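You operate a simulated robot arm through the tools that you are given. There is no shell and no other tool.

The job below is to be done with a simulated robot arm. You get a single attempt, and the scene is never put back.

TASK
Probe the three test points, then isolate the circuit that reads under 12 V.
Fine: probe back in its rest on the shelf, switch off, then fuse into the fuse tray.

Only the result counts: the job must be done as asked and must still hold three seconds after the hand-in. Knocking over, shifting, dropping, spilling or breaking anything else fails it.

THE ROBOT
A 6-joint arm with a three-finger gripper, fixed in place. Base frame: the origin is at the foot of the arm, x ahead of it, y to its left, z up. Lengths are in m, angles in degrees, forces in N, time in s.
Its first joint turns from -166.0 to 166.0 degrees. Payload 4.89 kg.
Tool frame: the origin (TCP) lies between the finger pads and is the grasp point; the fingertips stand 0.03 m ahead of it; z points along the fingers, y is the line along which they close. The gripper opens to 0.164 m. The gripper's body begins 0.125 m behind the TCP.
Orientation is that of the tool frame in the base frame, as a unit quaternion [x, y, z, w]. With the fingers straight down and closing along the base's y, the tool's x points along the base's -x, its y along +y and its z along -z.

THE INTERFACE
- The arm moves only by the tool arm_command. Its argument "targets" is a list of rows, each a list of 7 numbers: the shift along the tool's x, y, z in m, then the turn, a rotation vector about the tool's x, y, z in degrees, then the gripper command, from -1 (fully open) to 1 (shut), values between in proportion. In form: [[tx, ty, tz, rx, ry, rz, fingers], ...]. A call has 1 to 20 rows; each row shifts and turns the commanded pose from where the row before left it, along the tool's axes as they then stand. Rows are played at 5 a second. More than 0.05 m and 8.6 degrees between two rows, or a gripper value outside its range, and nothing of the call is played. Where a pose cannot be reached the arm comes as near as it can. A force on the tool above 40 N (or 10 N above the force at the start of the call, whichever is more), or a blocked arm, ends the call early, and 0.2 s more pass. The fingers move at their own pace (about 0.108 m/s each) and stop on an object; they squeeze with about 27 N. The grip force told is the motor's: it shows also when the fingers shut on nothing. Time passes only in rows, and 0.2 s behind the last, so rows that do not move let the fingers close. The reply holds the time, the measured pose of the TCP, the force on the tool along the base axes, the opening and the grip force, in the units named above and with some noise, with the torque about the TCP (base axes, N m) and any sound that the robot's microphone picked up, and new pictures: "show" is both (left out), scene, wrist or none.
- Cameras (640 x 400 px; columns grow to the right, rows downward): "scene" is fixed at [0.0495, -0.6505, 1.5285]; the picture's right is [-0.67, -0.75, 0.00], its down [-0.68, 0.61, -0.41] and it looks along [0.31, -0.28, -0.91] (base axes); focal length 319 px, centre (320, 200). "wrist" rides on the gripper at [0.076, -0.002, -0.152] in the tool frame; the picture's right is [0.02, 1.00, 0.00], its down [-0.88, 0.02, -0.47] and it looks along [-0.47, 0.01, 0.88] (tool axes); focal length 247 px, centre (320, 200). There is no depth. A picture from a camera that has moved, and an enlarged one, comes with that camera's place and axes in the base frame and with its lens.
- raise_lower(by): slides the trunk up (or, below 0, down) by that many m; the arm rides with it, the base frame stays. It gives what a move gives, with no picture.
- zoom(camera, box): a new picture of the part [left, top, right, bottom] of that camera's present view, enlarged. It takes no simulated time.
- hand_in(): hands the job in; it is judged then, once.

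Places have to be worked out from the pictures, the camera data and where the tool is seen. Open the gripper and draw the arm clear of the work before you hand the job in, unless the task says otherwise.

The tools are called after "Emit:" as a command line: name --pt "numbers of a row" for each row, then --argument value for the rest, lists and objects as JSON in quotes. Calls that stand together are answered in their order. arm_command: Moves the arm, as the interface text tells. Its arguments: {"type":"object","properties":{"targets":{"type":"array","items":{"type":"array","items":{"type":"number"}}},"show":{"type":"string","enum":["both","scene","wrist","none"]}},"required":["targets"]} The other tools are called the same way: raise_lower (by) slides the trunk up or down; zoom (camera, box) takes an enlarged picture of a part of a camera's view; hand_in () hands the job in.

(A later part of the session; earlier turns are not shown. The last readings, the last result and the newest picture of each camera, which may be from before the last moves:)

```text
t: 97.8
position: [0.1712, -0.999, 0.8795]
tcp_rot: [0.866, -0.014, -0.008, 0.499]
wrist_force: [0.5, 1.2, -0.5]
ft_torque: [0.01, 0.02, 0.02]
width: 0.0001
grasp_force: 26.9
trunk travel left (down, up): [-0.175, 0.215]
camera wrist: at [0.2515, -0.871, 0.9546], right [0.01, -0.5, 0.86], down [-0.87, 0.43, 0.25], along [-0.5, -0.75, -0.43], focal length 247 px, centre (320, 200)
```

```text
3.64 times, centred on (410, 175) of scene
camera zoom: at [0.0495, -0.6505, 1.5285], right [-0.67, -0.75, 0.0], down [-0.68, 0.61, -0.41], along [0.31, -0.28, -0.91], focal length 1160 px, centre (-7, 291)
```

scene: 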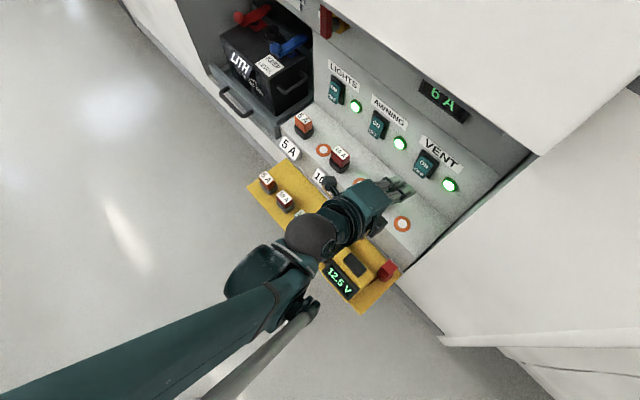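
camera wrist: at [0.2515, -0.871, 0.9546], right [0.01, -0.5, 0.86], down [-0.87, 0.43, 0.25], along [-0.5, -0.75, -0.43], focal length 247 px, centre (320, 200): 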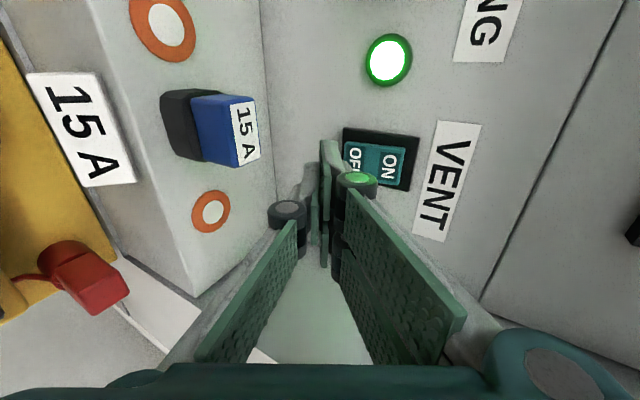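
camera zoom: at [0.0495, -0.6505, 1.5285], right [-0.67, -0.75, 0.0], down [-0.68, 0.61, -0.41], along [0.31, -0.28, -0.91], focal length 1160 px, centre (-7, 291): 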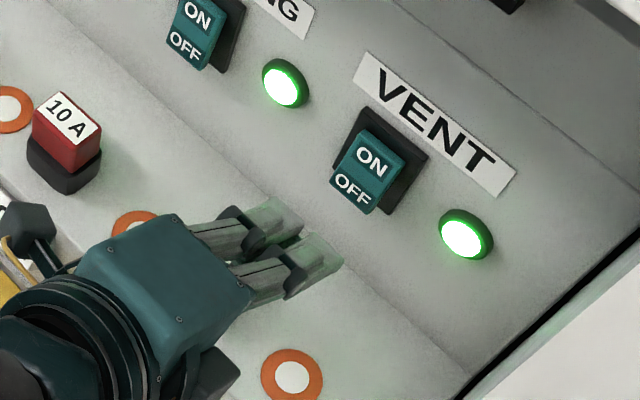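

The tips point just below/at the OFF end, as computed. I push along -y: first 3 cm, then small steps.

Emit:
arm_command --pt "0 0.005 0.00866 0 0 0 1" --pt "0 0.005 0.00866 0 0 0 1" --pt "0 0.004 0.00693 0 0 0 1" --pt "0 0.002 0.00346 0 0 0 1" --pt "0 0 0 0 0 0 1" --show "both"

```text
t: 99.0
position: [0.1698, -1.0323, 0.8791]
tcp_rot: [0.867, -0.013, -0.008, 0.499]
wrist_force: [-0.5, -0.1, 0.7]
ft_torque: [0.0, -0.02, -0.01]
width: 0.0
grasp_force: 26.6
trunk travel left (down, up): [-0.175, 0.215]
camera wrist: at [0.2502, -0.9028, 0.9546], right [0.01, -0.5, 0.86], down [-0.87, 0.43, 0.25], along [-0.5, -0.75, -0.43], focal length 247 px, centre (320, 200)
```

scene: 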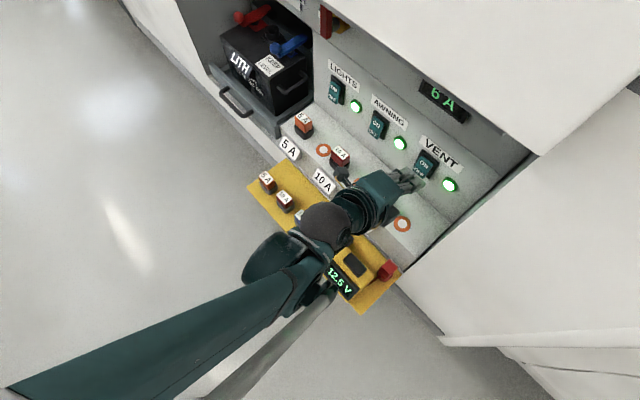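
wrist: 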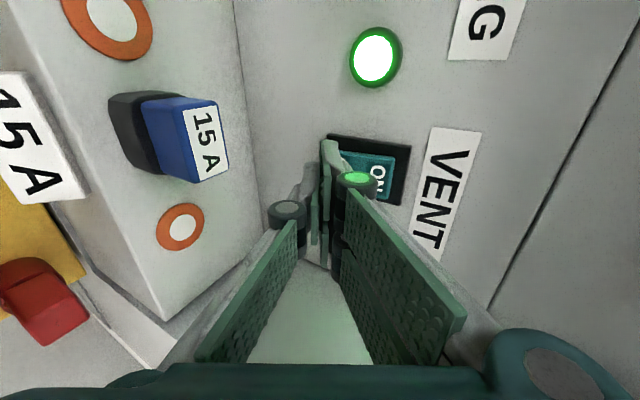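

No contact yet. I continue in 3 mm steps.

Emit:
arm_command --pt "0 0.0015 0.0026 0 0 0 1" --pt "0 0.0015 0.0026 0 0 0 1" --pt "0 0.0015 0.0026 0 0 0 1" --pt "0 0 0 0 0 0 1" --show "scene"

```text
t: 100.0
position: [0.1693, -1.0413, 0.8794]
tcp_rot: [0.867, -0.013, -0.008, 0.498]
wrist_force: [-1.0, 1.3, -0.9]
ft_torque: [0.05, 0.04, 0.06]
width: 0.0
grasp_force: 27.1
trunk travel left (down, up): [-0.175, 0.215]
```

scene: 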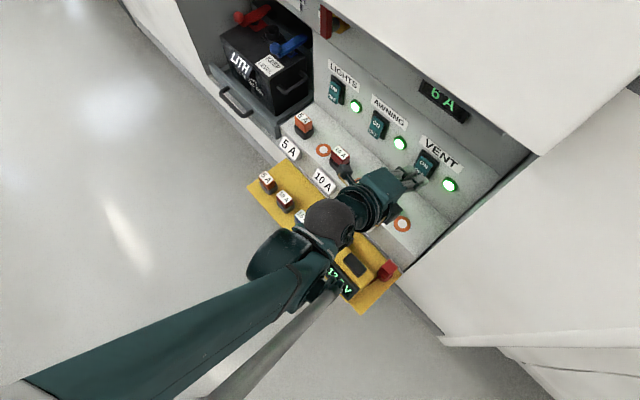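

Emit:
arm_command --pt "0 0.0015 0.0026 0 0 0 1" --pt "0 0.0015 0.0026 0 0 0 1" --pt "0 0 0 0 0 0 1" --show "both"

Emit:
zoom --camera "scene" --box '[360, 80, 480, 210]'

Emit:
zoom --camera "wrist" --box '[270, 100, 440, 240]'

```text
t: 100.8
position: [0.1689, -1.0464, 0.8795]
tcp_rot: [0.867, -0.014, -0.008, 0.498]
wrist_force: [0.0, 20.8, -3.6]
ft_torque: [0.19, 0.07, 0.4]
width: 0.0001
grasp_force: 26.9
trunk travel left (down, up): [-0.175, 0.215]
camera wrist: at [0.2499, -0.9169, 0.9543], right [0.01, -0.5, 0.86], down [-0.87, 0.43, 0.25], along [-0.5, -0.75, -0.43], focal length 247 px, centre (320, 200)
```

scene: 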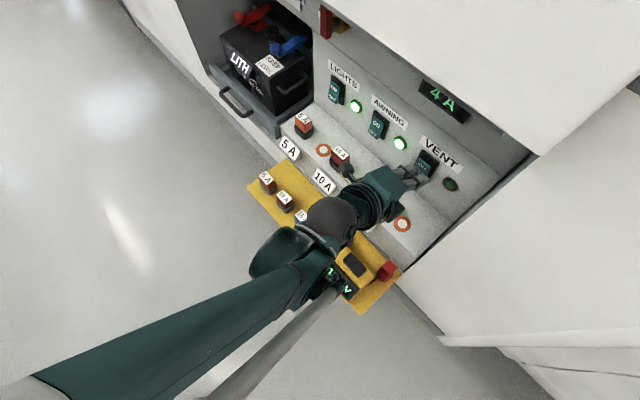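
wrist: 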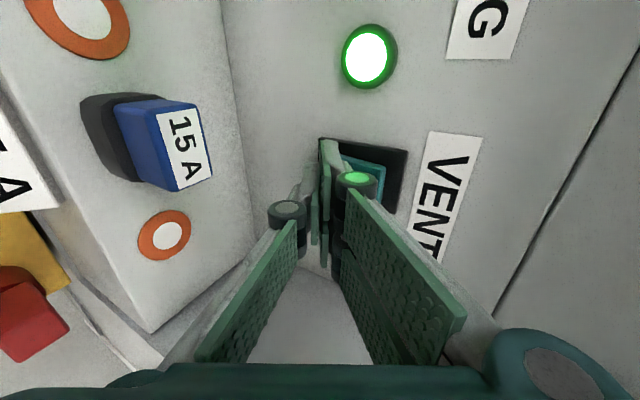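

```text
3.08 times, centred on (420, 145) of scene
camera zoom: at [0.0495, -0.6505, 1.5285], right [-0.67, -0.75, 0.0], down [-0.68, 0.61, -0.41], along [0.31, -0.28, -0.91], focal length 981 px, centre (12, 369)
```

zoom: 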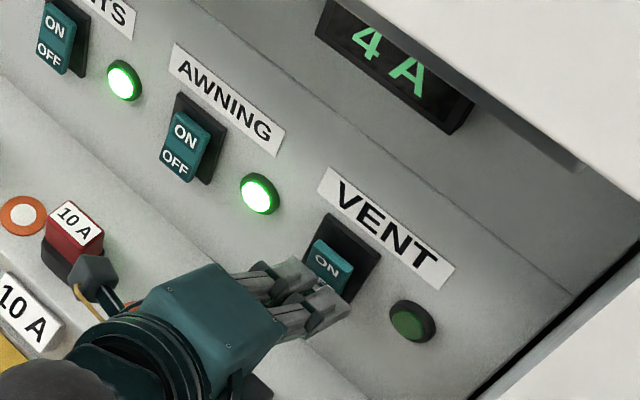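

```text
2.86 times, centred on (355, 170) of wrist
camera zoom: at [0.2499, -0.9169, 0.9543], right [0.01, -0.5, 0.86], down [-0.87, 0.43, 0.25], along [-0.5, -0.75, -0.43], focal length 706 px, centre (220, 286)
```

zoom: 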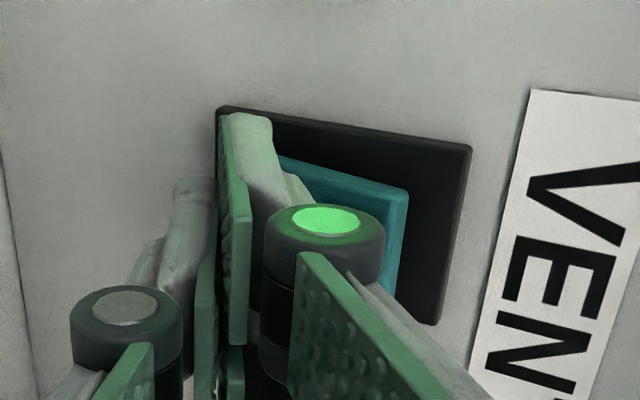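

The VENT lamp went out and the ammeter dropped to 4 A. I back off and verify that the switch stays off.

Emit:
arm_command --pt "0 -0.0025 -0.0043 0 0 0 1" --pt "0 -0.005 -0.00866 0 0 0 1" --pt "0 -0.01 -0.0173 0 0 0 1" --pt "0 -0.015 -0.026 0 0 0 1" --pt "0 -0.015 -0.026 0 0 0 1" --pt "0 0 0 0 0 0 1" --show "both"

Emit:
zoom --camera "scene" --box '[360, 80, 480, 210]'

```text
t: 102.2
position: [0.1714, -0.9538, 0.879]
tcp_rot: [0.867, -0.013, -0.009, 0.498]
wrist_force: [0.0, -0.1, -0.1]
ft_torque: [-0.03, 0.01, 0.0]
width: 0.0
grasp_force: 27.1
trunk travel left (down, up): [-0.175, 0.215]
camera wrist: at [0.2519, -0.8225, 0.9544], right [0.01, -0.5, 0.86], down [-0.87, 0.43, 0.25], along [-0.5, -0.75, -0.43], focal length 247 px, centre (320, 200)
```

scene: 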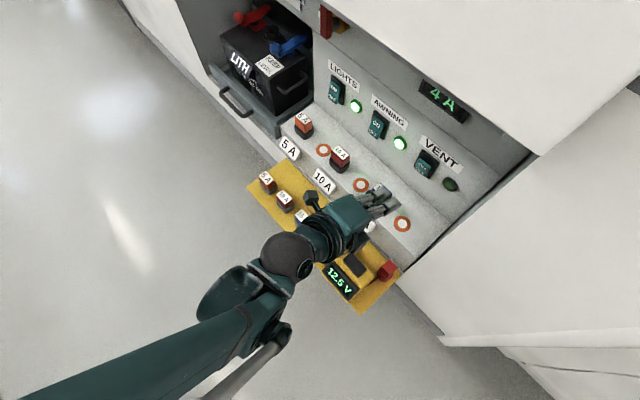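
wrist: 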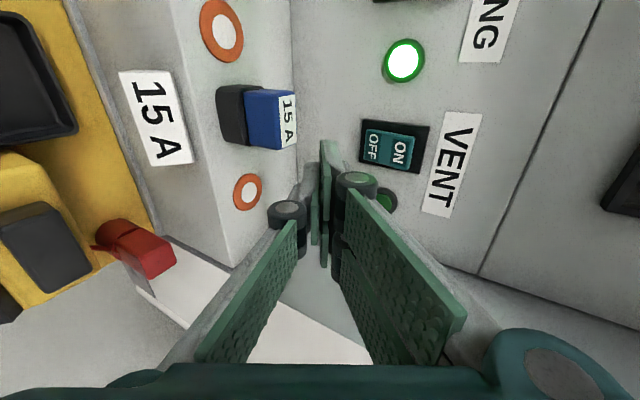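

```text
3.08 times, centred on (420, 145) of scene
camera zoom: at [0.0495, -0.6505, 1.5285], right [-0.67, -0.75, 0.0], down [-0.68, 0.61, -0.41], along [0.31, -0.28, -0.91], focal length 981 px, centre (12, 369)
```

zoom: 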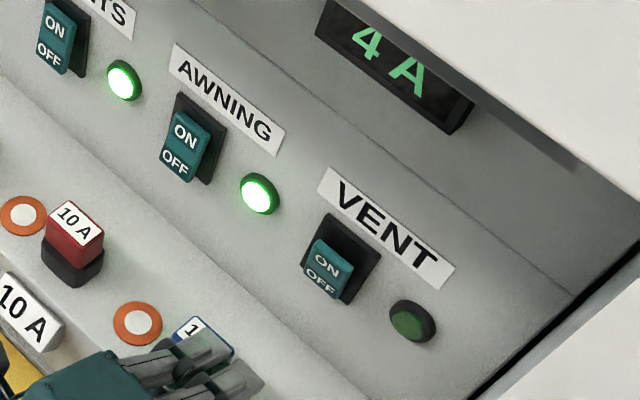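

VENT is off (rocker flipped, lamp dark, 4 A) and stays so. Next is the 15 A fuse in the VENT column at about (0.207, -0.998, top z≈0.817). I zoom in on it from this side view to measure its body and socket heights.

Emit:
zoom --camera "wrist" --box '[190, 60, 320, 180]'

Emit:
zoom --camera "scene" --box '[330, 160, 420, 240]'

```text
3.33 times, centred on (255, 120) of wrist
camera zoom: at [0.2519, -0.8225, 0.9544], right [0.01, -0.5, 0.86], down [-0.87, 0.43, 0.25], along [-0.5, -0.75, -0.43], focal length 823 px, centre (537, 467)
```

zoom: 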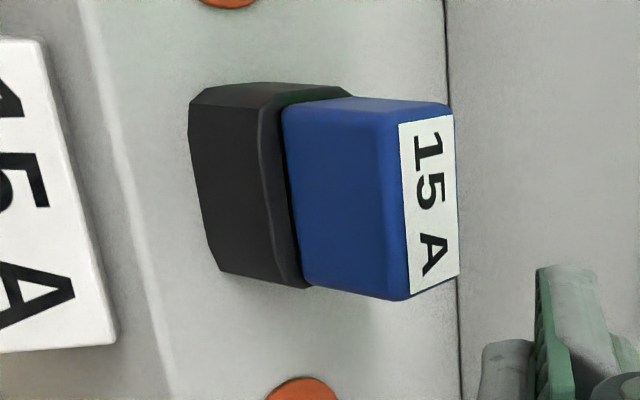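

```text
5.00 times, centred on (375, 200) of scene
camera zoom: at [0.0495, -0.6505, 1.5285], right [-0.67, -0.75, 0.0], down [-0.68, 0.61, -0.41], along [0.31, -0.28, -0.91], focal length 1594 px, centre (45, 200)
```

zoom: 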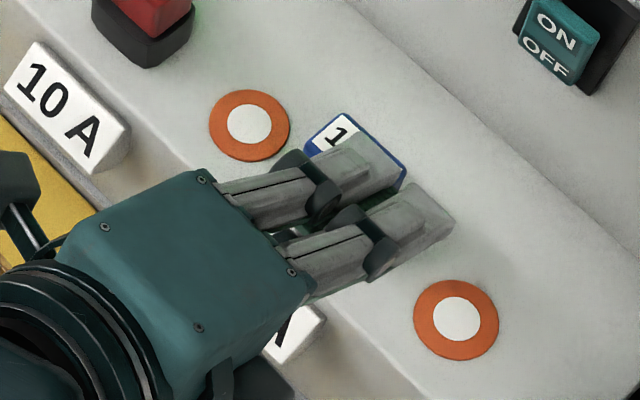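

The blue body spans z≈0.785–0.8215 above the black socket (0.757–0.785), x≈0.182–0.228, y≈-0.998. I back away, reduce the lean to 15° and turn the tool so the fingers close along x.

Emit:
arm_command --pt "0 -0.0135 -0.0233 0 0 0 1" --pt "0 -0.0135 -0.0233 0 0 0 1" --pt "0 0 0 7.5 0 0 1" --pt "0 0 0 7.5 0 0 1" --pt "0 0 0 7.5 0 0 1" --pt "0 0 0 7.5 0 0 1" --pt "0 0 0 7.5 0 0 1" --pt "0 0 0 7.5 0 0 1" --pt "0 0 0 0 0 -8.5 1" --pt "0 0 0 0 0 -8.5 1" --pt "0 0 0 0 0 -8.5 1" --pt "0 0 0 0 0 -8.5 1" --pt "0 0 0 0 0 -8.5 1" --pt "0 0 0 0 0 -8.5 1" --pt "0 0 0 0 0 -8.5 1" --pt "0 0 0 0 0 -8.5 1" --pt "0 0 0 0 0 -8.5 1" --pt "0 0 0 0 0 -8.5 1" --pt "0 0 0 0 0 -6.7 1" --pt "0 0 0 0 0 0 1" --show "both"

```text
t: 106.4
position: [0.1735, -0.8987, 0.8802]
tcp_rot: [0.701, 0.702, -0.094, 0.088]
wrist_force: [-0.4, 0.6, -0.5]
ft_torque: [0.01, 0.03, -0.02]
width: 0.0
grasp_force: 27.1
trunk travel left (down, up): [-0.175, 0.215]
camera wrist: at [0.1735, -0.7862, 1.0074], right [1.0, 0.02, -0.01], down [0.02, -0.73, 0.68], along [0.0, -0.68, -0.73], focal length 247 px, centre (320, 200)
```

scene: 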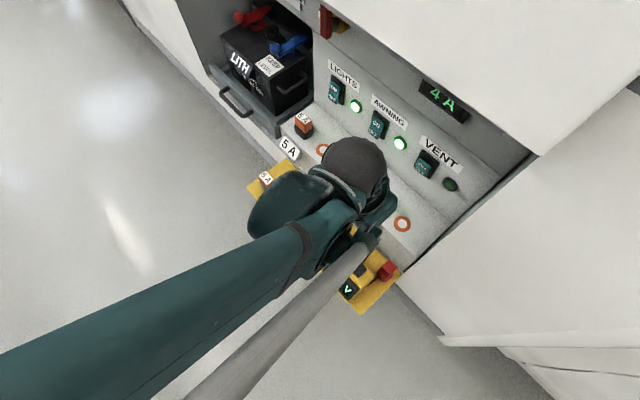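
wrist: 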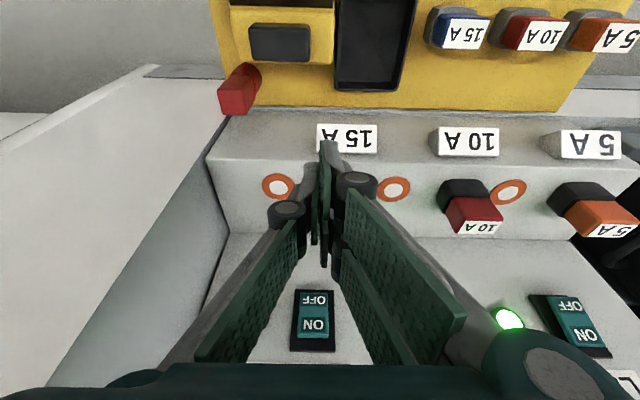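

The tool is in place for gripping along x with 15° lean. I open the fingers to ~0.075 and move above the 15 A fuse.

Emit:
arm_command --pt "0 0 0 0 0 0 0.085" --pt "-0.0298 0.0107 0.0097 0 0 0 0.085" --pt "-0.0298 0.0107 0.0097 0 0 0 0.085" --pt "-0.0297 0.0106 0.0097 0 0 0 0.085" --pt "0 0 0 0 0 0 0.085" --show "both"

Emit:
zoom --camera "wrist" --box '[210, 80, 430, 280]'

```text
t: 107.6
position: [0.2055, -0.9933, 0.8742]
tcp_rot: [0.702, 0.701, -0.094, 0.088]
wrist_force: [0.6, -0.8, -0.4]
ft_torque: [0.05, 0.05, -0.01]
width: 0.0748
grasp_force: 0.1
trunk travel left (down, up): [-0.175, 0.215]
camera wrist: at [0.2051, -0.8808, 1.0014], right [1.0, 0.02, -0.01], down [0.02, -0.73, 0.68], along [0.0, -0.68, -0.73], focal length 247 px, centre (320, 200)
```

scene: 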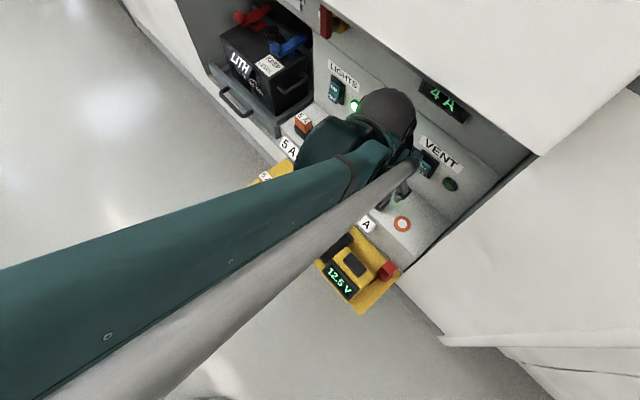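
wrist: 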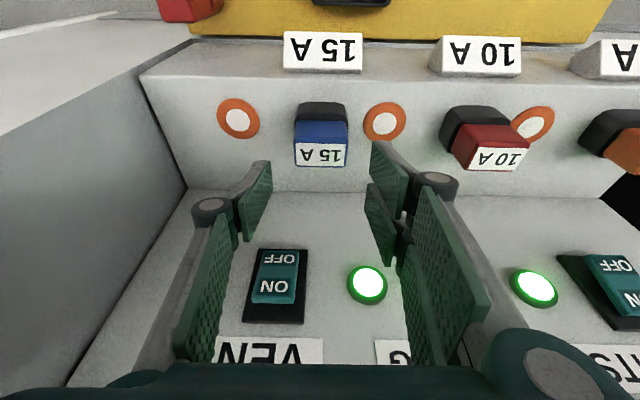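

```text
2.00 times, centred on (320, 180) of wrist
camera zoom: at [0.2051, -0.8808, 1.0014], right [1.0, 0.02, -0.01], down [0.02, -0.73, 0.68], along [0.0, -0.68, -0.73], focal length 494 px, centre (320, 240)
```

zoom: 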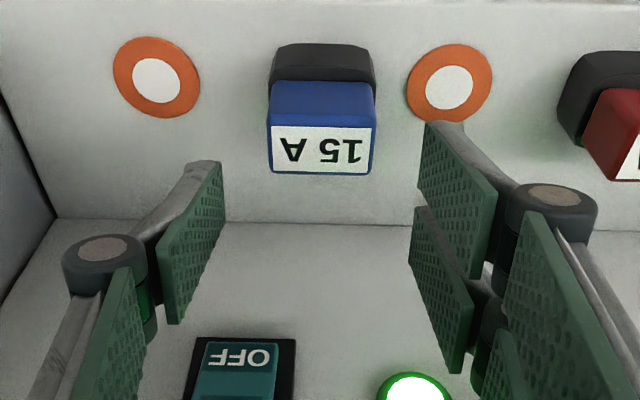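

The fuse is centred between the fingers: top at (0.205, -0.996), 0.0465 wide. I descend to TCP z≈0.826 so the tips stay just above the socket.

Emit:
arm_command --pt "0.0048 0 0.0153 0 0 0 0.085" --pt "0.0048 0 0.0153 0 0 0 0.085" --pt "0.0048 0 0.0153 0 0 0 0.085" --pt "0 0 0 0 0 0 0.085" --show "wrist"

Emit:
zoom --camera "wrist" --box '[210, 80, 430, 280]'

```text
t: 108.6
position: [0.2056, -0.9906, 0.8251]
tcp_rot: [0.702, 0.7, -0.094, 0.088]
wrist_force: [0.3, 0.0, 0.0]
ft_torque: [0.04, -0.01, -0.03]
width: 0.0753
grasp_force: 0.0
trunk travel left (down, up): [-0.175, 0.215]
camera wrist: at [0.2051, -0.8783, 0.9534], right [1.0, 0.02, -0.01], down [0.02, -0.73, 0.68], along [0.0, -0.68, -0.73], focal length 247 px, centre (320, 200)
```

wrist: 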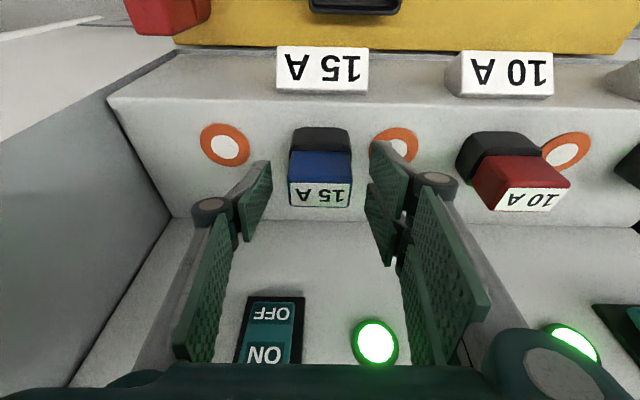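

```text
2.00 times, centred on (320, 180) of wrist
camera zoom: at [0.2051, -0.8783, 0.9534], right [1.0, 0.02, -0.01], down [0.02, -0.73, 0.68], along [0.0, -0.68, -0.73], focal length 494 px, centre (320, 240)
```

zoom: 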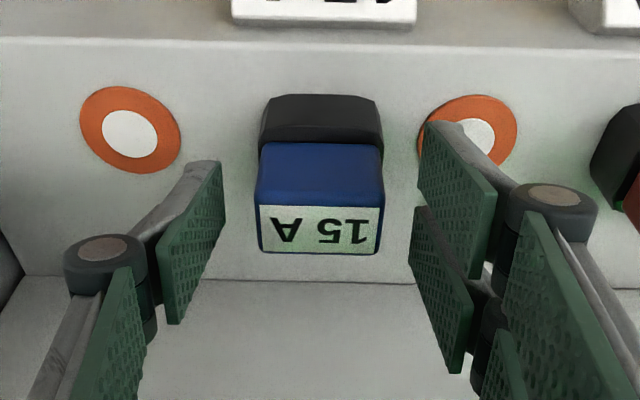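

The fuse body is between the pads. I close the gripper.

Emit:
arm_command --pt "0 0 0 0 0 0 0.5" --pt "0 0 0 0 0 0 1" --pt "0 0 0 0 0 0 1" --pt "0 0 0 0 0 0 1" --show "wrist"

Emit:
zoom --camera "wrist" --box '[210, 80, 430, 280]'

```text
t: 109.6
position: [0.2057, -0.9903, 0.8256]
tcp_rot: [0.702, 0.701, -0.094, 0.088]
wrist_force: [0.9, -0.3, -0.6]
ft_torque: [0.02, 0.01, 0.0]
width: 0.045
grasp_force: 26.9
trunk travel left (down, up): [-0.175, 0.215]
camera wrist: at [0.2051, -0.8782, 0.9537], right [1.0, 0.02, -0.01], down [0.02, -0.73, 0.68], along [0.0, -0.68, -0.73], focal length 247 px, centre (320, 200)
```

wrist: 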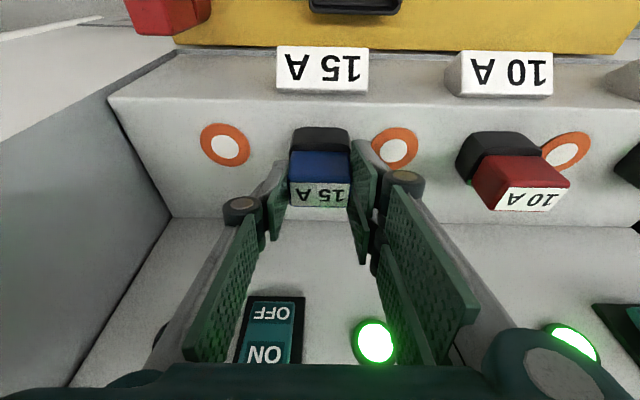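

```text
2.00 times, centred on (320, 180) of wrist
camera zoom: at [0.2051, -0.8782, 0.9537], right [1.0, 0.02, -0.01], down [0.02, -0.73, 0.68], along [0.0, -0.68, -0.73], focal length 494 px, centre (320, 240)
```

zoom: 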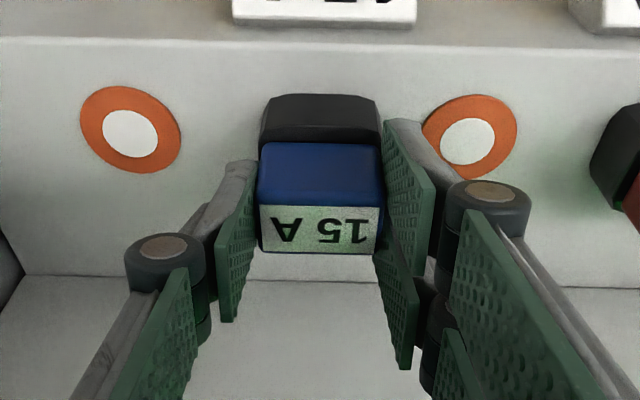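

Gripped at width 0.045, on the fuse body. I pull straight up slowly.

Emit:
arm_command --pt "-0.0005 0 -0.0019 0 0 0 1" --pt "-0.0008 0 -0.0029 0 0 0 1" --pt "-0.0013 0 -0.0048 0 0 0 1" --pt "-0.0013 0 -0.0048 0 0 0 1" --pt "0 0 0 0 0 0 1" --show "wrist"

Emit:
zoom --camera "wrist" --box '[210, 80, 430, 280]'

```text
t: 110.8
position: [0.2046, -0.9906, 0.8403]
tcp_rot: [0.701, 0.701, -0.094, 0.088]
wrist_force: [-0.9, -0.1, -0.5]
ft_torque: [-0.02, -0.02, 0.0]
width: 0.0449
grasp_force: 26.6
trunk travel left (down, up): [-0.175, 0.215]
camera wrist: at [0.2051, -0.8784, 0.9687], right [1.0, 0.02, -0.01], down [0.02, -0.73, 0.68], along [0.0, -0.68, -0.73], focal length 247 px, centre (320, 200)
```

wrist: 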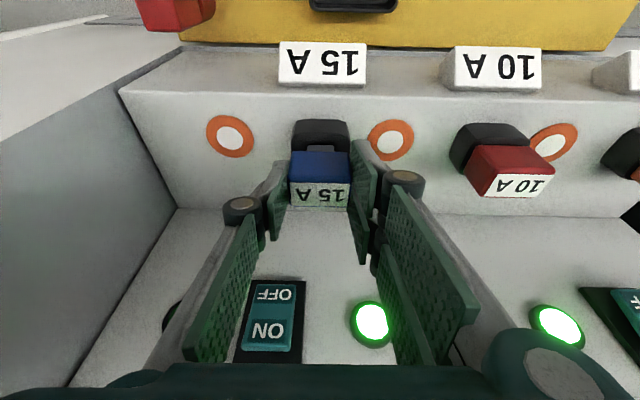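

```text
2.00 times, centred on (320, 180) of wrist
camera zoom: at [0.2051, -0.8784, 0.9687], right [1.0, 0.02, -0.01], down [0.02, -0.73, 0.68], along [0.0, -0.68, -0.73], focal length 494 px, centre (320, 240)
```

zoom: 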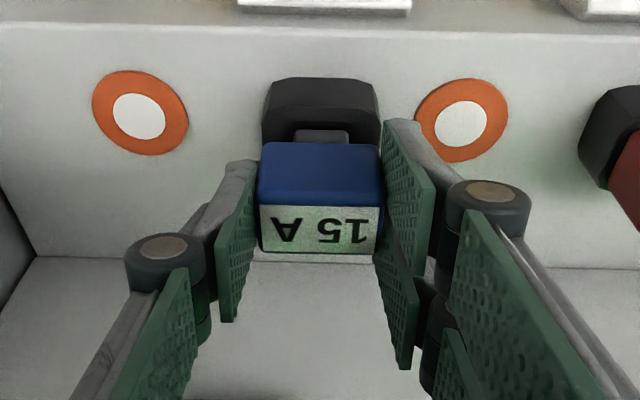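

The fuse is coming out freely (its grey plug shows above the socket). I continue up another 4.5 cm.

Emit:
arm_command --pt "-0.0026 0 -0.0097 0 0 0 1" --pt "-0.0039 0 -0.0145 0 0 0 1" --pt "-0.0052 0 -0.0193 0 0 0 1" --pt "0 0 0 0 0 0 1" --show "both"

Emit:
zoom --camera "wrist" --box '[210, 80, 430, 280]'

```text
t: 111.8
position: [0.2049, -0.99, 0.8863]
tcp_rot: [0.702, 0.701, -0.095, 0.088]
wrist_force: [0.0, 0.4, 0.0]
ft_torque: [-0.03, -0.04, 0.01]
width: 0.0451
grasp_force: 27.0
trunk travel left (down, up): [-0.175, 0.215]
camera wrist: at [0.2049, -0.878, 1.014], right [1.0, 0.02, -0.01], down [0.02, -0.73, 0.68], along [0.0, -0.68, -0.73], focal length 247 px, centre (320, 200)
```

scene: 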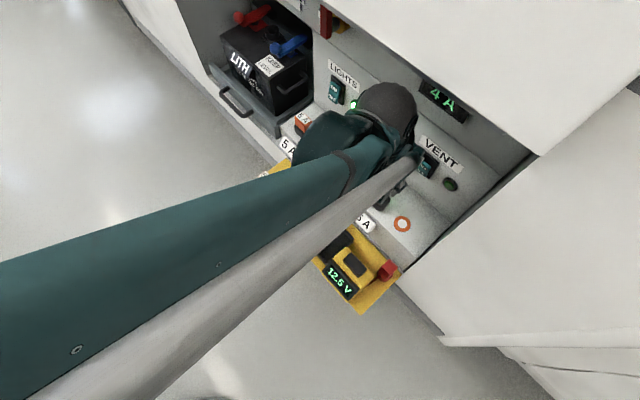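
wrist: 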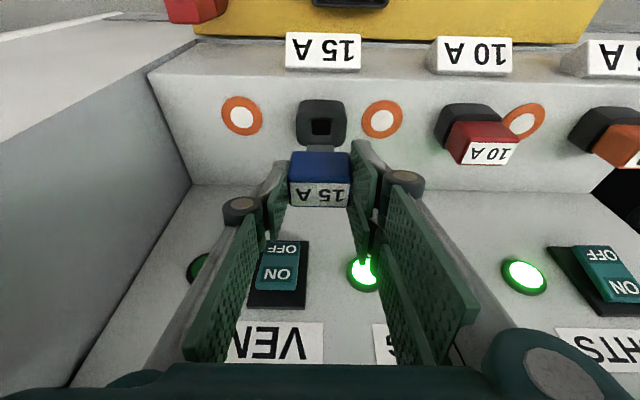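

```text
2.00 times, centred on (320, 180) of wrist
camera zoom: at [0.2049, -0.878, 1.014], right [1.0, 0.02, -0.01], down [0.02, -0.73, 0.68], along [0.0, -0.68, -0.73], focal length 494 px, centre (320, 240)
```

zoom: 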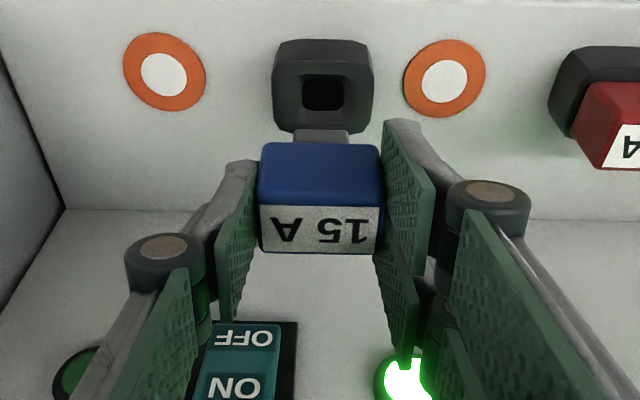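

The fuse is out and its socket empty. The tray spans x≈0.196–0.287, y≈-0.80…-0.914. I carry the fuse over the tray at safe height and yaw the tool by -90° about the vertical (keeping the fuse upright), so that the fingers open along y and stay clear of the meter.

Emit:
arm_command --pt "0.0307 0.01 -0.0014 0 0 0 1" --pt "0.0307 0.01 -0.0014 0 0 0 1" --pt "0.0306 0.01 -0.0014 0 0 0 1" --pt "0.0306 0.01 -0.0014 0 0 0 1" --pt "0 0 0 2.11 0 7.92 1" --pt "0 0 0 2.11 0 7.92 1" --pt "0 0 0 2.11 0 7.92 1" --pt "0 0 0 2.11 0 7.92 1" --pt "0 0 0 2.11 0 7.92 1" --pt "0 0 0 2.11 0 7.92 1" --pt "0 0 0 2.11 0 7.92 1" --pt "0 0 0 2.11 0 7.92 1" --pt "0 0 0 2.11 0 7.92 1" --pt "0 0 0 2.11 0 7.92 1" --pt "0 0 0 2.11 0 7.92 1" --pt "0 0 0 0 0 0 1" --show "both"

```text
t: 115.2
position: [0.245, -0.8719, 0.8599]
tcp_rot: [0.991, -0.003, -0.133, -0.001]
wrist_force: [-0.8, 0.0, -0.7]
ft_torque: [0.02, -0.03, 0.03]
width: 0.0449
grasp_force: 26.7
trunk travel left (down, up): [-0.175, 0.215]
camera wrist: at [0.36, -0.8707, 0.9863], right [0.01, -1.0, -0.01], down [-0.72, -0.01, 0.69], along [-0.69, 0.0, -0.72], focal length 247 px, centre (320, 200)
```

scene: 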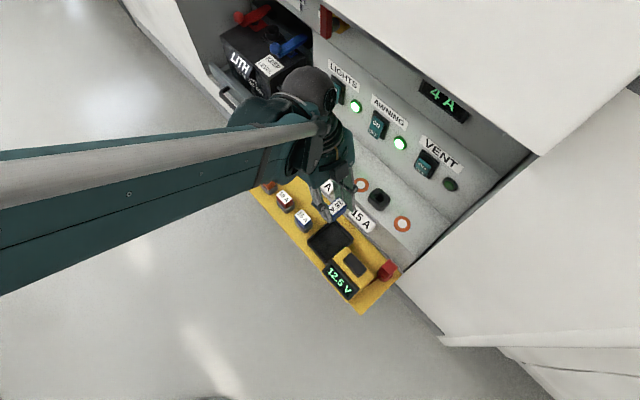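
wrist: 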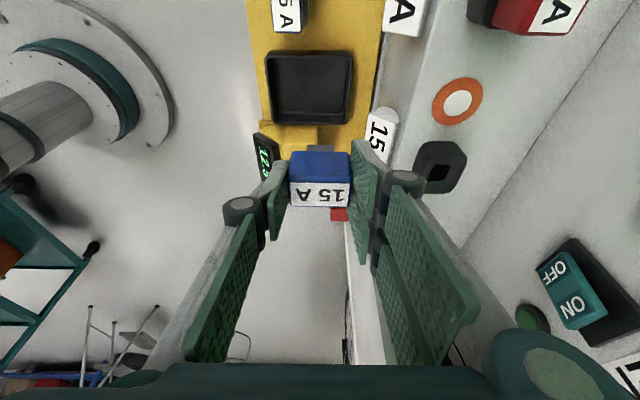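

The fuse is upright over the tray; the tray centre is at about (0.237, -0.856). I move to the centre and lower to TCP z≈0.71 (fuse bottom still above the tray rim).

Emit:
arm_command --pt "0.0079 -0.0032 0.0289 0 0 0 1" --pt "0.0079 -0.0032 0.0289 0 0 0 1" --pt "0.0079 -0.0032 0.0289 0 0 0 1" --pt "0.0079 -0.0032 0.0289 0 0 0 1" --pt "0.0079 -0.0032 0.0289 0 0 0 1" --pt "0 0 0 0 0 0 1" --show "both"

Emit:
zoom --camera "wrist" --box '[220, 60, 420, 260]'

Emit:
zoom --camera "scene" --box '[270, 170, 410, 310]'

```text
t: 116.6
position: [0.2441, -0.8537, 0.7089]
tcp_rot: [0.991, -0.002, -0.134, -0.002]
wrist_force: [0.1, -1.5, -0.6]
ft_torque: [-0.04, -0.03, -0.01]
width: 0.0451
grasp_force: 26.9
trunk travel left (down, up): [-0.175, 0.215]
camera wrist: at [0.3591, -0.8543, 0.8359], right [0.02, -1.0, -0.01], down [-0.72, -0.02, 0.69], along [-0.69, -0.01, -0.72], focal length 247 px, centre (320, 200)
```

scene: 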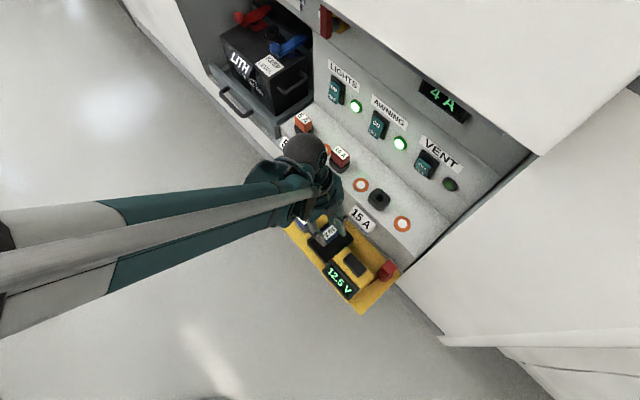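
wrist: 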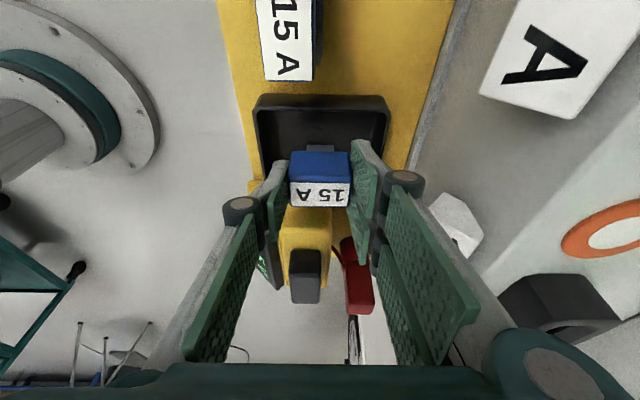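

```text
2.00 times, centred on (320, 160) of wrist
camera zoom: at [0.3591, -0.8543, 0.8359], right [0.02, -1.0, -0.01], down [-0.72, -0.02, 0.69], along [-0.69, -0.01, -0.72], focal length 494 px, centre (320, 280)
```

zoom: 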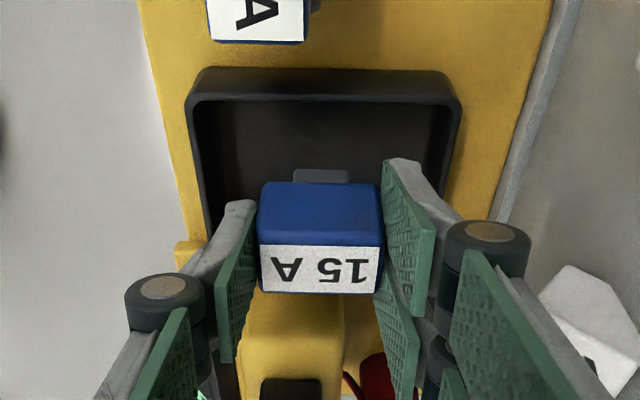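

```text
2.86 times, centred on (340, 240) of scene
camera zoom: at [0.0495, -0.6505, 1.5285], right [-0.67, -0.75, 0.0], down [-0.68, 0.61, -0.41], along [0.31, -0.28, -0.91], focal length 911 px, centre (263, 86)
```

zoom: 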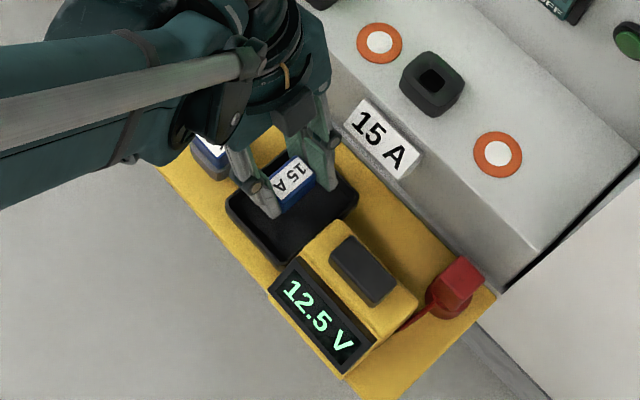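

The fuse hangs centrally over the tray with the fingers clear of the meter. I lower further, then in small steps until the fuse touches the tray floor.

Emit:
arm_command --pt "0.0026 0 0.0096 0 0 0 1" --pt "0.0026 0 0.0096 0 0 0 1" --pt "0.0013 0 0.0048 0 0 0 1" --pt "0 0 0 0 0 0 1" --show "none"

Emit:
arm_command --pt "0.0008 0 0.0029 0 0 0 1" --pt "0.0008 0 0.0029 0 0 0 1" --pt "0 0 0 0 0 0 1" --show "both"

```text
t: 117.6
position: [0.2456, -0.8544, 0.6855]
tcp_rot: [0.991, -0.002, -0.134, -0.001]
wrist_force: [1.4, -1.1, 9.8]
ft_torque: [-0.07, -0.09, 0.01]
width: 0.0451
grasp_force: 27.1
trunk travel left (down, up): [-0.175, 0.215]
```

```text
t: 118.4
position: [0.245, -0.8542, 0.6803]
tcp_rot: [0.991, -0.002, -0.134, 0.0]
wrist_force: [-2.7, -0.8, 18.3]
ft_torque: [-0.05, 0.27, 0.02]
width: 0.045
grasp_force: 27.1
trunk travel left (down, up): [-0.175, 0.215]
camera wrist: at [0.3591, -0.8539, 0.8062], right [0.02, -1.0, -0.01], down [-0.72, -0.02, 0.69], along [-0.69, -0.01, -0.72], focal length 247 px, centre (320, 200)
```

scene: 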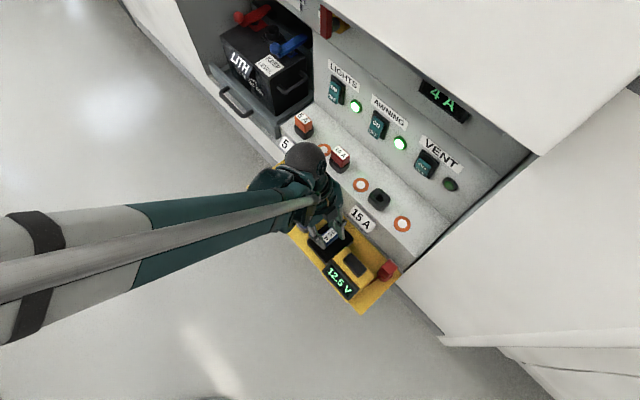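
wrist: 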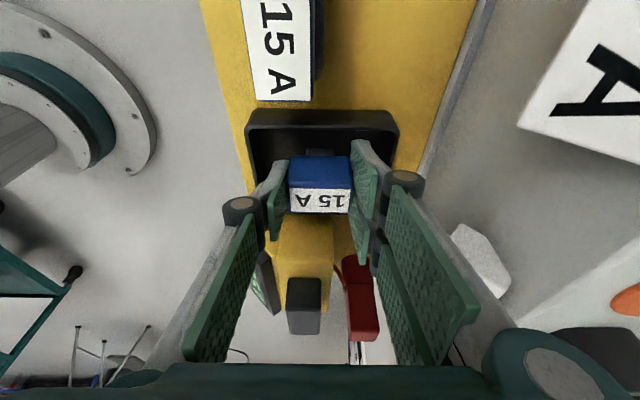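

The fuse rests on the tray floor (18 N). I relieve by 2 mm and open the fingers gently.

Emit:
arm_command --pt "-0.0005 0 -0.0019 0 0 0 1" --pt "0 0 0 0 0 0 0.42" --pt "0 0 0 0 0 0 0.35" --pt "0 0 0 0 0 0 0.25" --pt "0 0 0 0 0 0 0.2" --pt "0 0 0 0 0 0 0.2" --show "both"

Emit:
zoom --camera "wrist" --box '[220, 80, 420, 260]'

Emit:
zoom --camera "scene" --box '[270, 170, 410, 310]'

```text
t: 119.8
position: [0.2451, -0.8529, 0.6811]
tcp_rot: [0.991, -0.003, -0.133, -0.002]
wrist_force: [-1.0, -1.1, -0.5]
ft_torque: [0.02, -0.01, -0.04]
width: 0.0656
grasp_force: 0.1
trunk travel left (down, up): [-0.175, 0.215]
camera wrist: at [0.3596, -0.8543, 0.8075], right [0.02, -1.0, -0.01], down [-0.72, -0.02, 0.69], along [-0.69, -0.01, -0.72], focal length 247 px, centre (320, 200)
```

scene: 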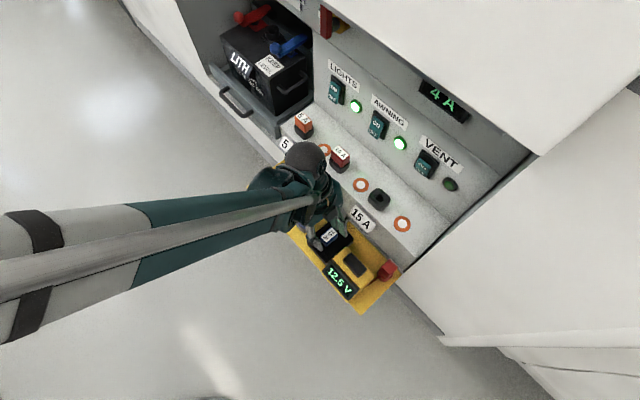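
wrist: 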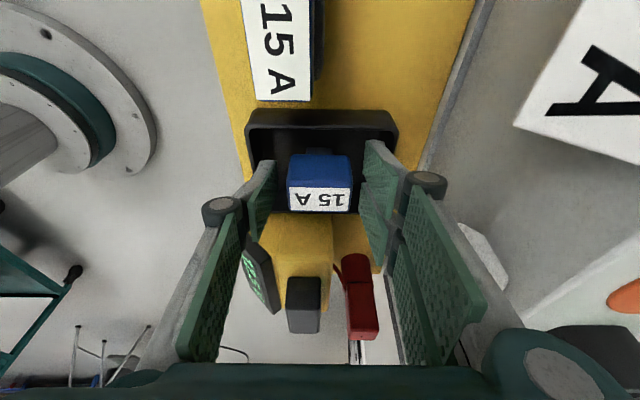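

```text
2.22 times, centred on (320, 170) of wrist
camera zoom: at [0.3596, -0.8543, 0.8075], right [0.02, -1.0, -0.01], down [-0.72, -0.02, 0.69], along [-0.69, -0.01, -0.72], focal length 549 px, centre (320, 267)
```

zoom: 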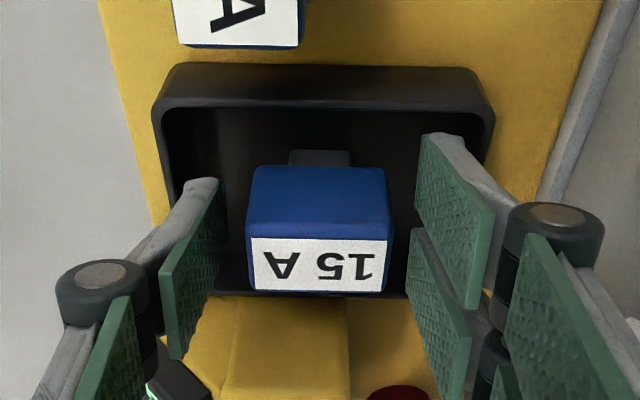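

```text
2.86 times, centred on (340, 240) of scene
camera zoom: at [0.0495, -0.6505, 1.5285], right [-0.67, -0.75, 0.0], down [-0.68, 0.61, -0.41], along [0.31, -0.28, -0.91], focal length 911 px, centre (263, 86)
```

zoom: 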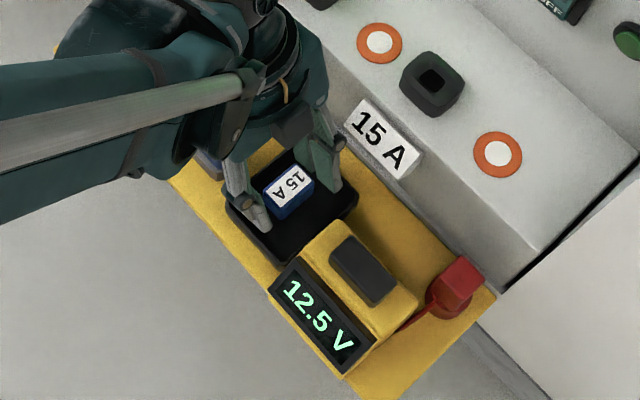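

The fuse stands in the tray, released. I retreat straight up slowly.

Emit:
arm_command --pt "-0.0013 0 -0.0048 0 0 0 0.2" --pt "-0.0026 0 -0.0096 0 0 0 0.2" --pt "-0.0053 0 -0.0193 0 0 0 0.2" --pt "-0.0079 0 -0.0289 0 0 0 0.2" --pt "-0.0079 0 -0.0289 0 0 0 0.2" --pt "-0.0079 0 -0.0289 0 0 0 0.2" --pt "-0.0079 0 -0.0289 0 0 0 0.2" --pt "0 0 0 0 0 0 0.2" --show "both"

Emit:
zoom --camera "scene" --box '[270, 170, 410, 310]'

```text
t: 121.6
position: [0.2451, -0.8536, 0.8351]
tcp_rot: [0.991, -0.003, -0.134, -0.002]
wrist_force: [0.0, 0.7, 0.5]
ft_torque: [-0.04, -0.06, 0.0]
width: 0.0656
grasp_force: 0.1
trunk travel left (down, up): [-0.175, 0.215]
camera wrist: at [0.3599, -0.8538, 0.9622], right [0.02, -1.0, -0.01], down [-0.72, -0.02, 0.69], along [-0.69, -0.01, -0.72], focal length 247 px, centre (320, 200)
```

scene: 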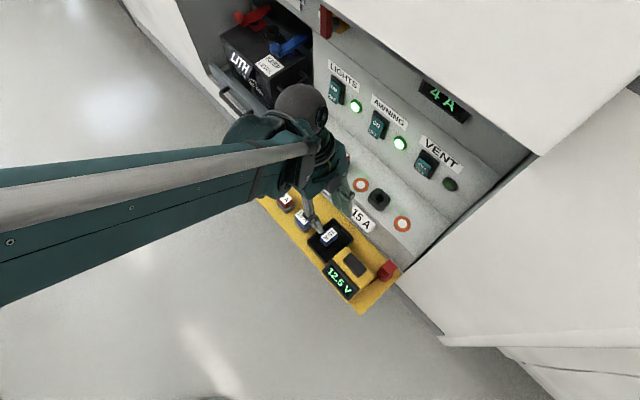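
wrist: 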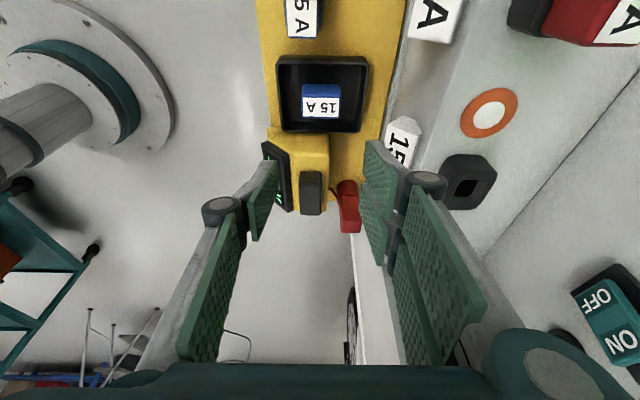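

```text
2.86 times, centred on (340, 240) of scene
camera zoom: at [0.0495, -0.6505, 1.5285], right [-0.67, -0.75, 0.0], down [-0.68, 0.61, -0.41], along [0.31, -0.28, -0.91], focal length 911 px, centre (263, 86)
```

zoom: 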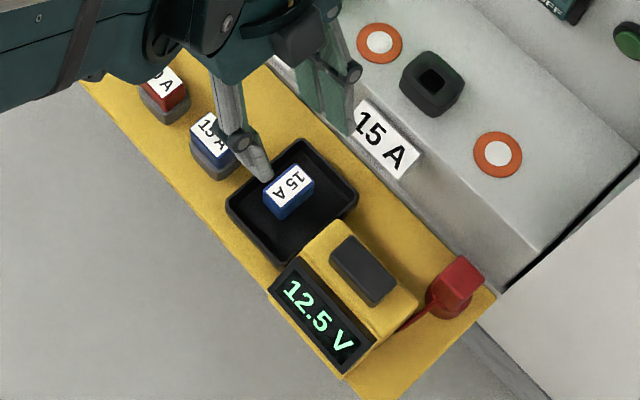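

Everything stands as intended. I draw the arm back toward the robot, then open the gripper fully in free space.

Emit:
arm_command --pt "0 -0.03 0 0 0 0 0.2" --pt "0 -0.03 0 0 0 0 0.2" --pt "-0.004 -0.03 -0.01 0 0 0 0.2" --pt "-0.006 -0.03 -0.018 0 0 0 0.2" --pt "-0.008 -0.03 -0.028 0 0 0 0.2" --pt "-0.008 -0.01 -0.028 0 0 0 0.2" --pt "0 0 0 0 0 0 -1" --pt "0 0 0 0 0 0 -1" --pt "0 0 0 0 0 0 -1" --show "both"

Emit:
zoom --camera "scene" --box '[240, 60, 480, 320]'

Emit:
zoom --camera "wrist" --box '[270, 20, 560, 260]'

```text
t: 123.6
position: [0.2438, -0.6928, 0.925]
tcp_rot: [0.991, -0.003, -0.133, -0.001]
wrist_force: [-0.4, -0.1, 0.2]
ft_torque: [-0.03, 0.02, -0.07]
width: 0.1643
grasp_force: 0.1
trunk travel left (down, up): [-0.175, 0.215]
camera wrist: at [0.3579, -0.6942, 1.0507], right [0.02, -1.0, -0.01], down [-0.72, -0.02, 0.69], along [-0.69, -0.01, -0.72], focal length 247 px, centre (320, 200)
```

scene: 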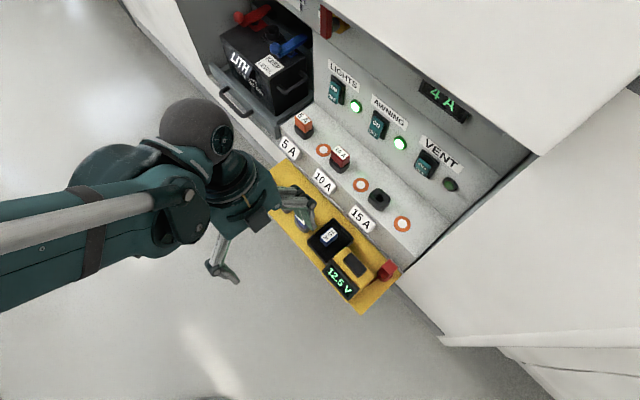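
wrist: 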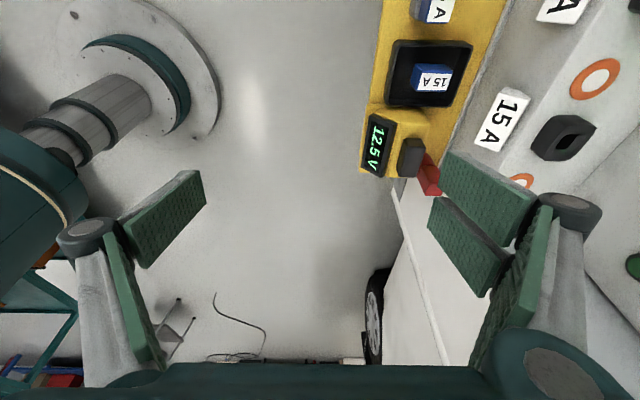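

```text
1.54 times, centred on (360, 190) of scene
camera zoom: at [0.0495, -0.6505, 1.5285], right [-0.67, -0.75, 0.0], down [-0.68, 0.61, -0.41], along [0.31, -0.28, -0.91], focal length 491 px, centre (258, 215)
```

zoom: 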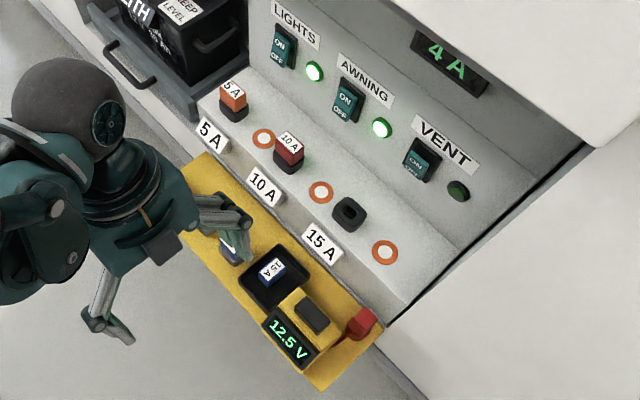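

```text
1.67 times, centred on (415, 140) of wrist
camera zoom: at [0.3579, -0.6942, 1.0507], right [0.02, -1.0, -0.01], down [-0.72, -0.02, 0.69], along [-0.69, -0.01, -0.72], focal length 412 px, centre (162, 300)
```

zoom: 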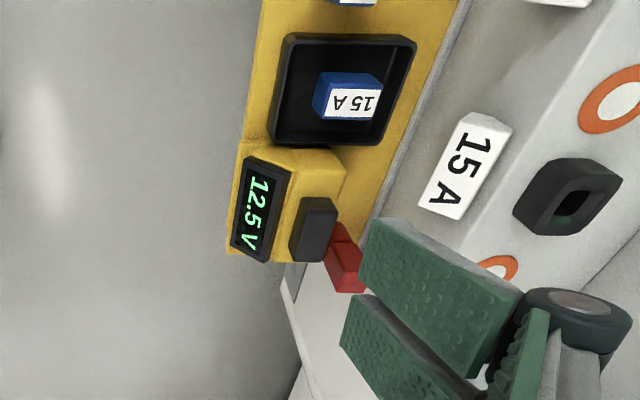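

All is in place: the probe is in its rest, VENT is off (lamp dark, 4 A), and the 15 A fuse is in the tray with its socket empty. I retreat a bit more and take a last look before handing in.

Emit:
arm_command --pt "-0.008 -0.02 -0.028 0 0 0 -1" --pt "-0.008 -0.02 -0.028 0 0 0 -1" --pt "-0.008 -0.01 -0.028 0 0 0 -1" --pt "0 0 0 0 0 0 -1" --show "scene"

Emit:
zoom --camera "scene" --box '[250, 150, 430, 320]'

```text
t: 124.6
position: [0.2442, -0.6433, 1.0108]
tcp_rot: [0.991, -0.003, -0.135, -0.002]
wrist_force: [-0.2, 0.0, 0.6]
ft_torque: [-0.11, -0.1, 0.01]
width: 0.1641
grasp_force: 0.0
trunk travel left (down, up): [-0.175, 0.215]
```

scene: 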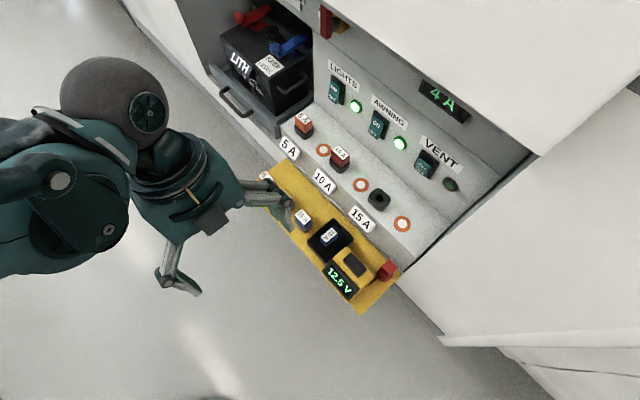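

```text
2.35 times, centred on (340, 235) of scene
camera zoom: at [0.0495, -0.6505, 1.5285], right [-0.67, -0.75, 0.0], down [-0.68, 0.61, -0.41], along [0.31, -0.28, -0.91], focal length 750 px, centre (273, 118)
```

zoom: 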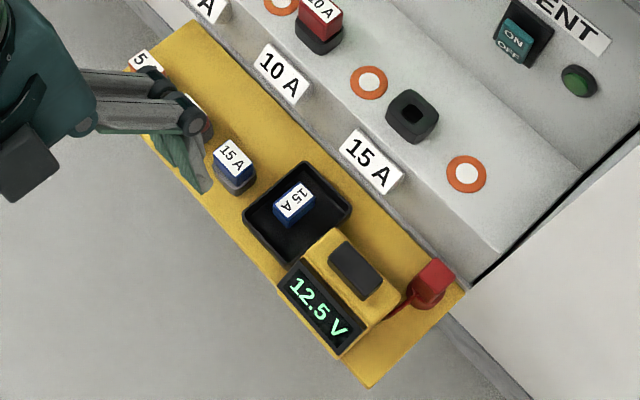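

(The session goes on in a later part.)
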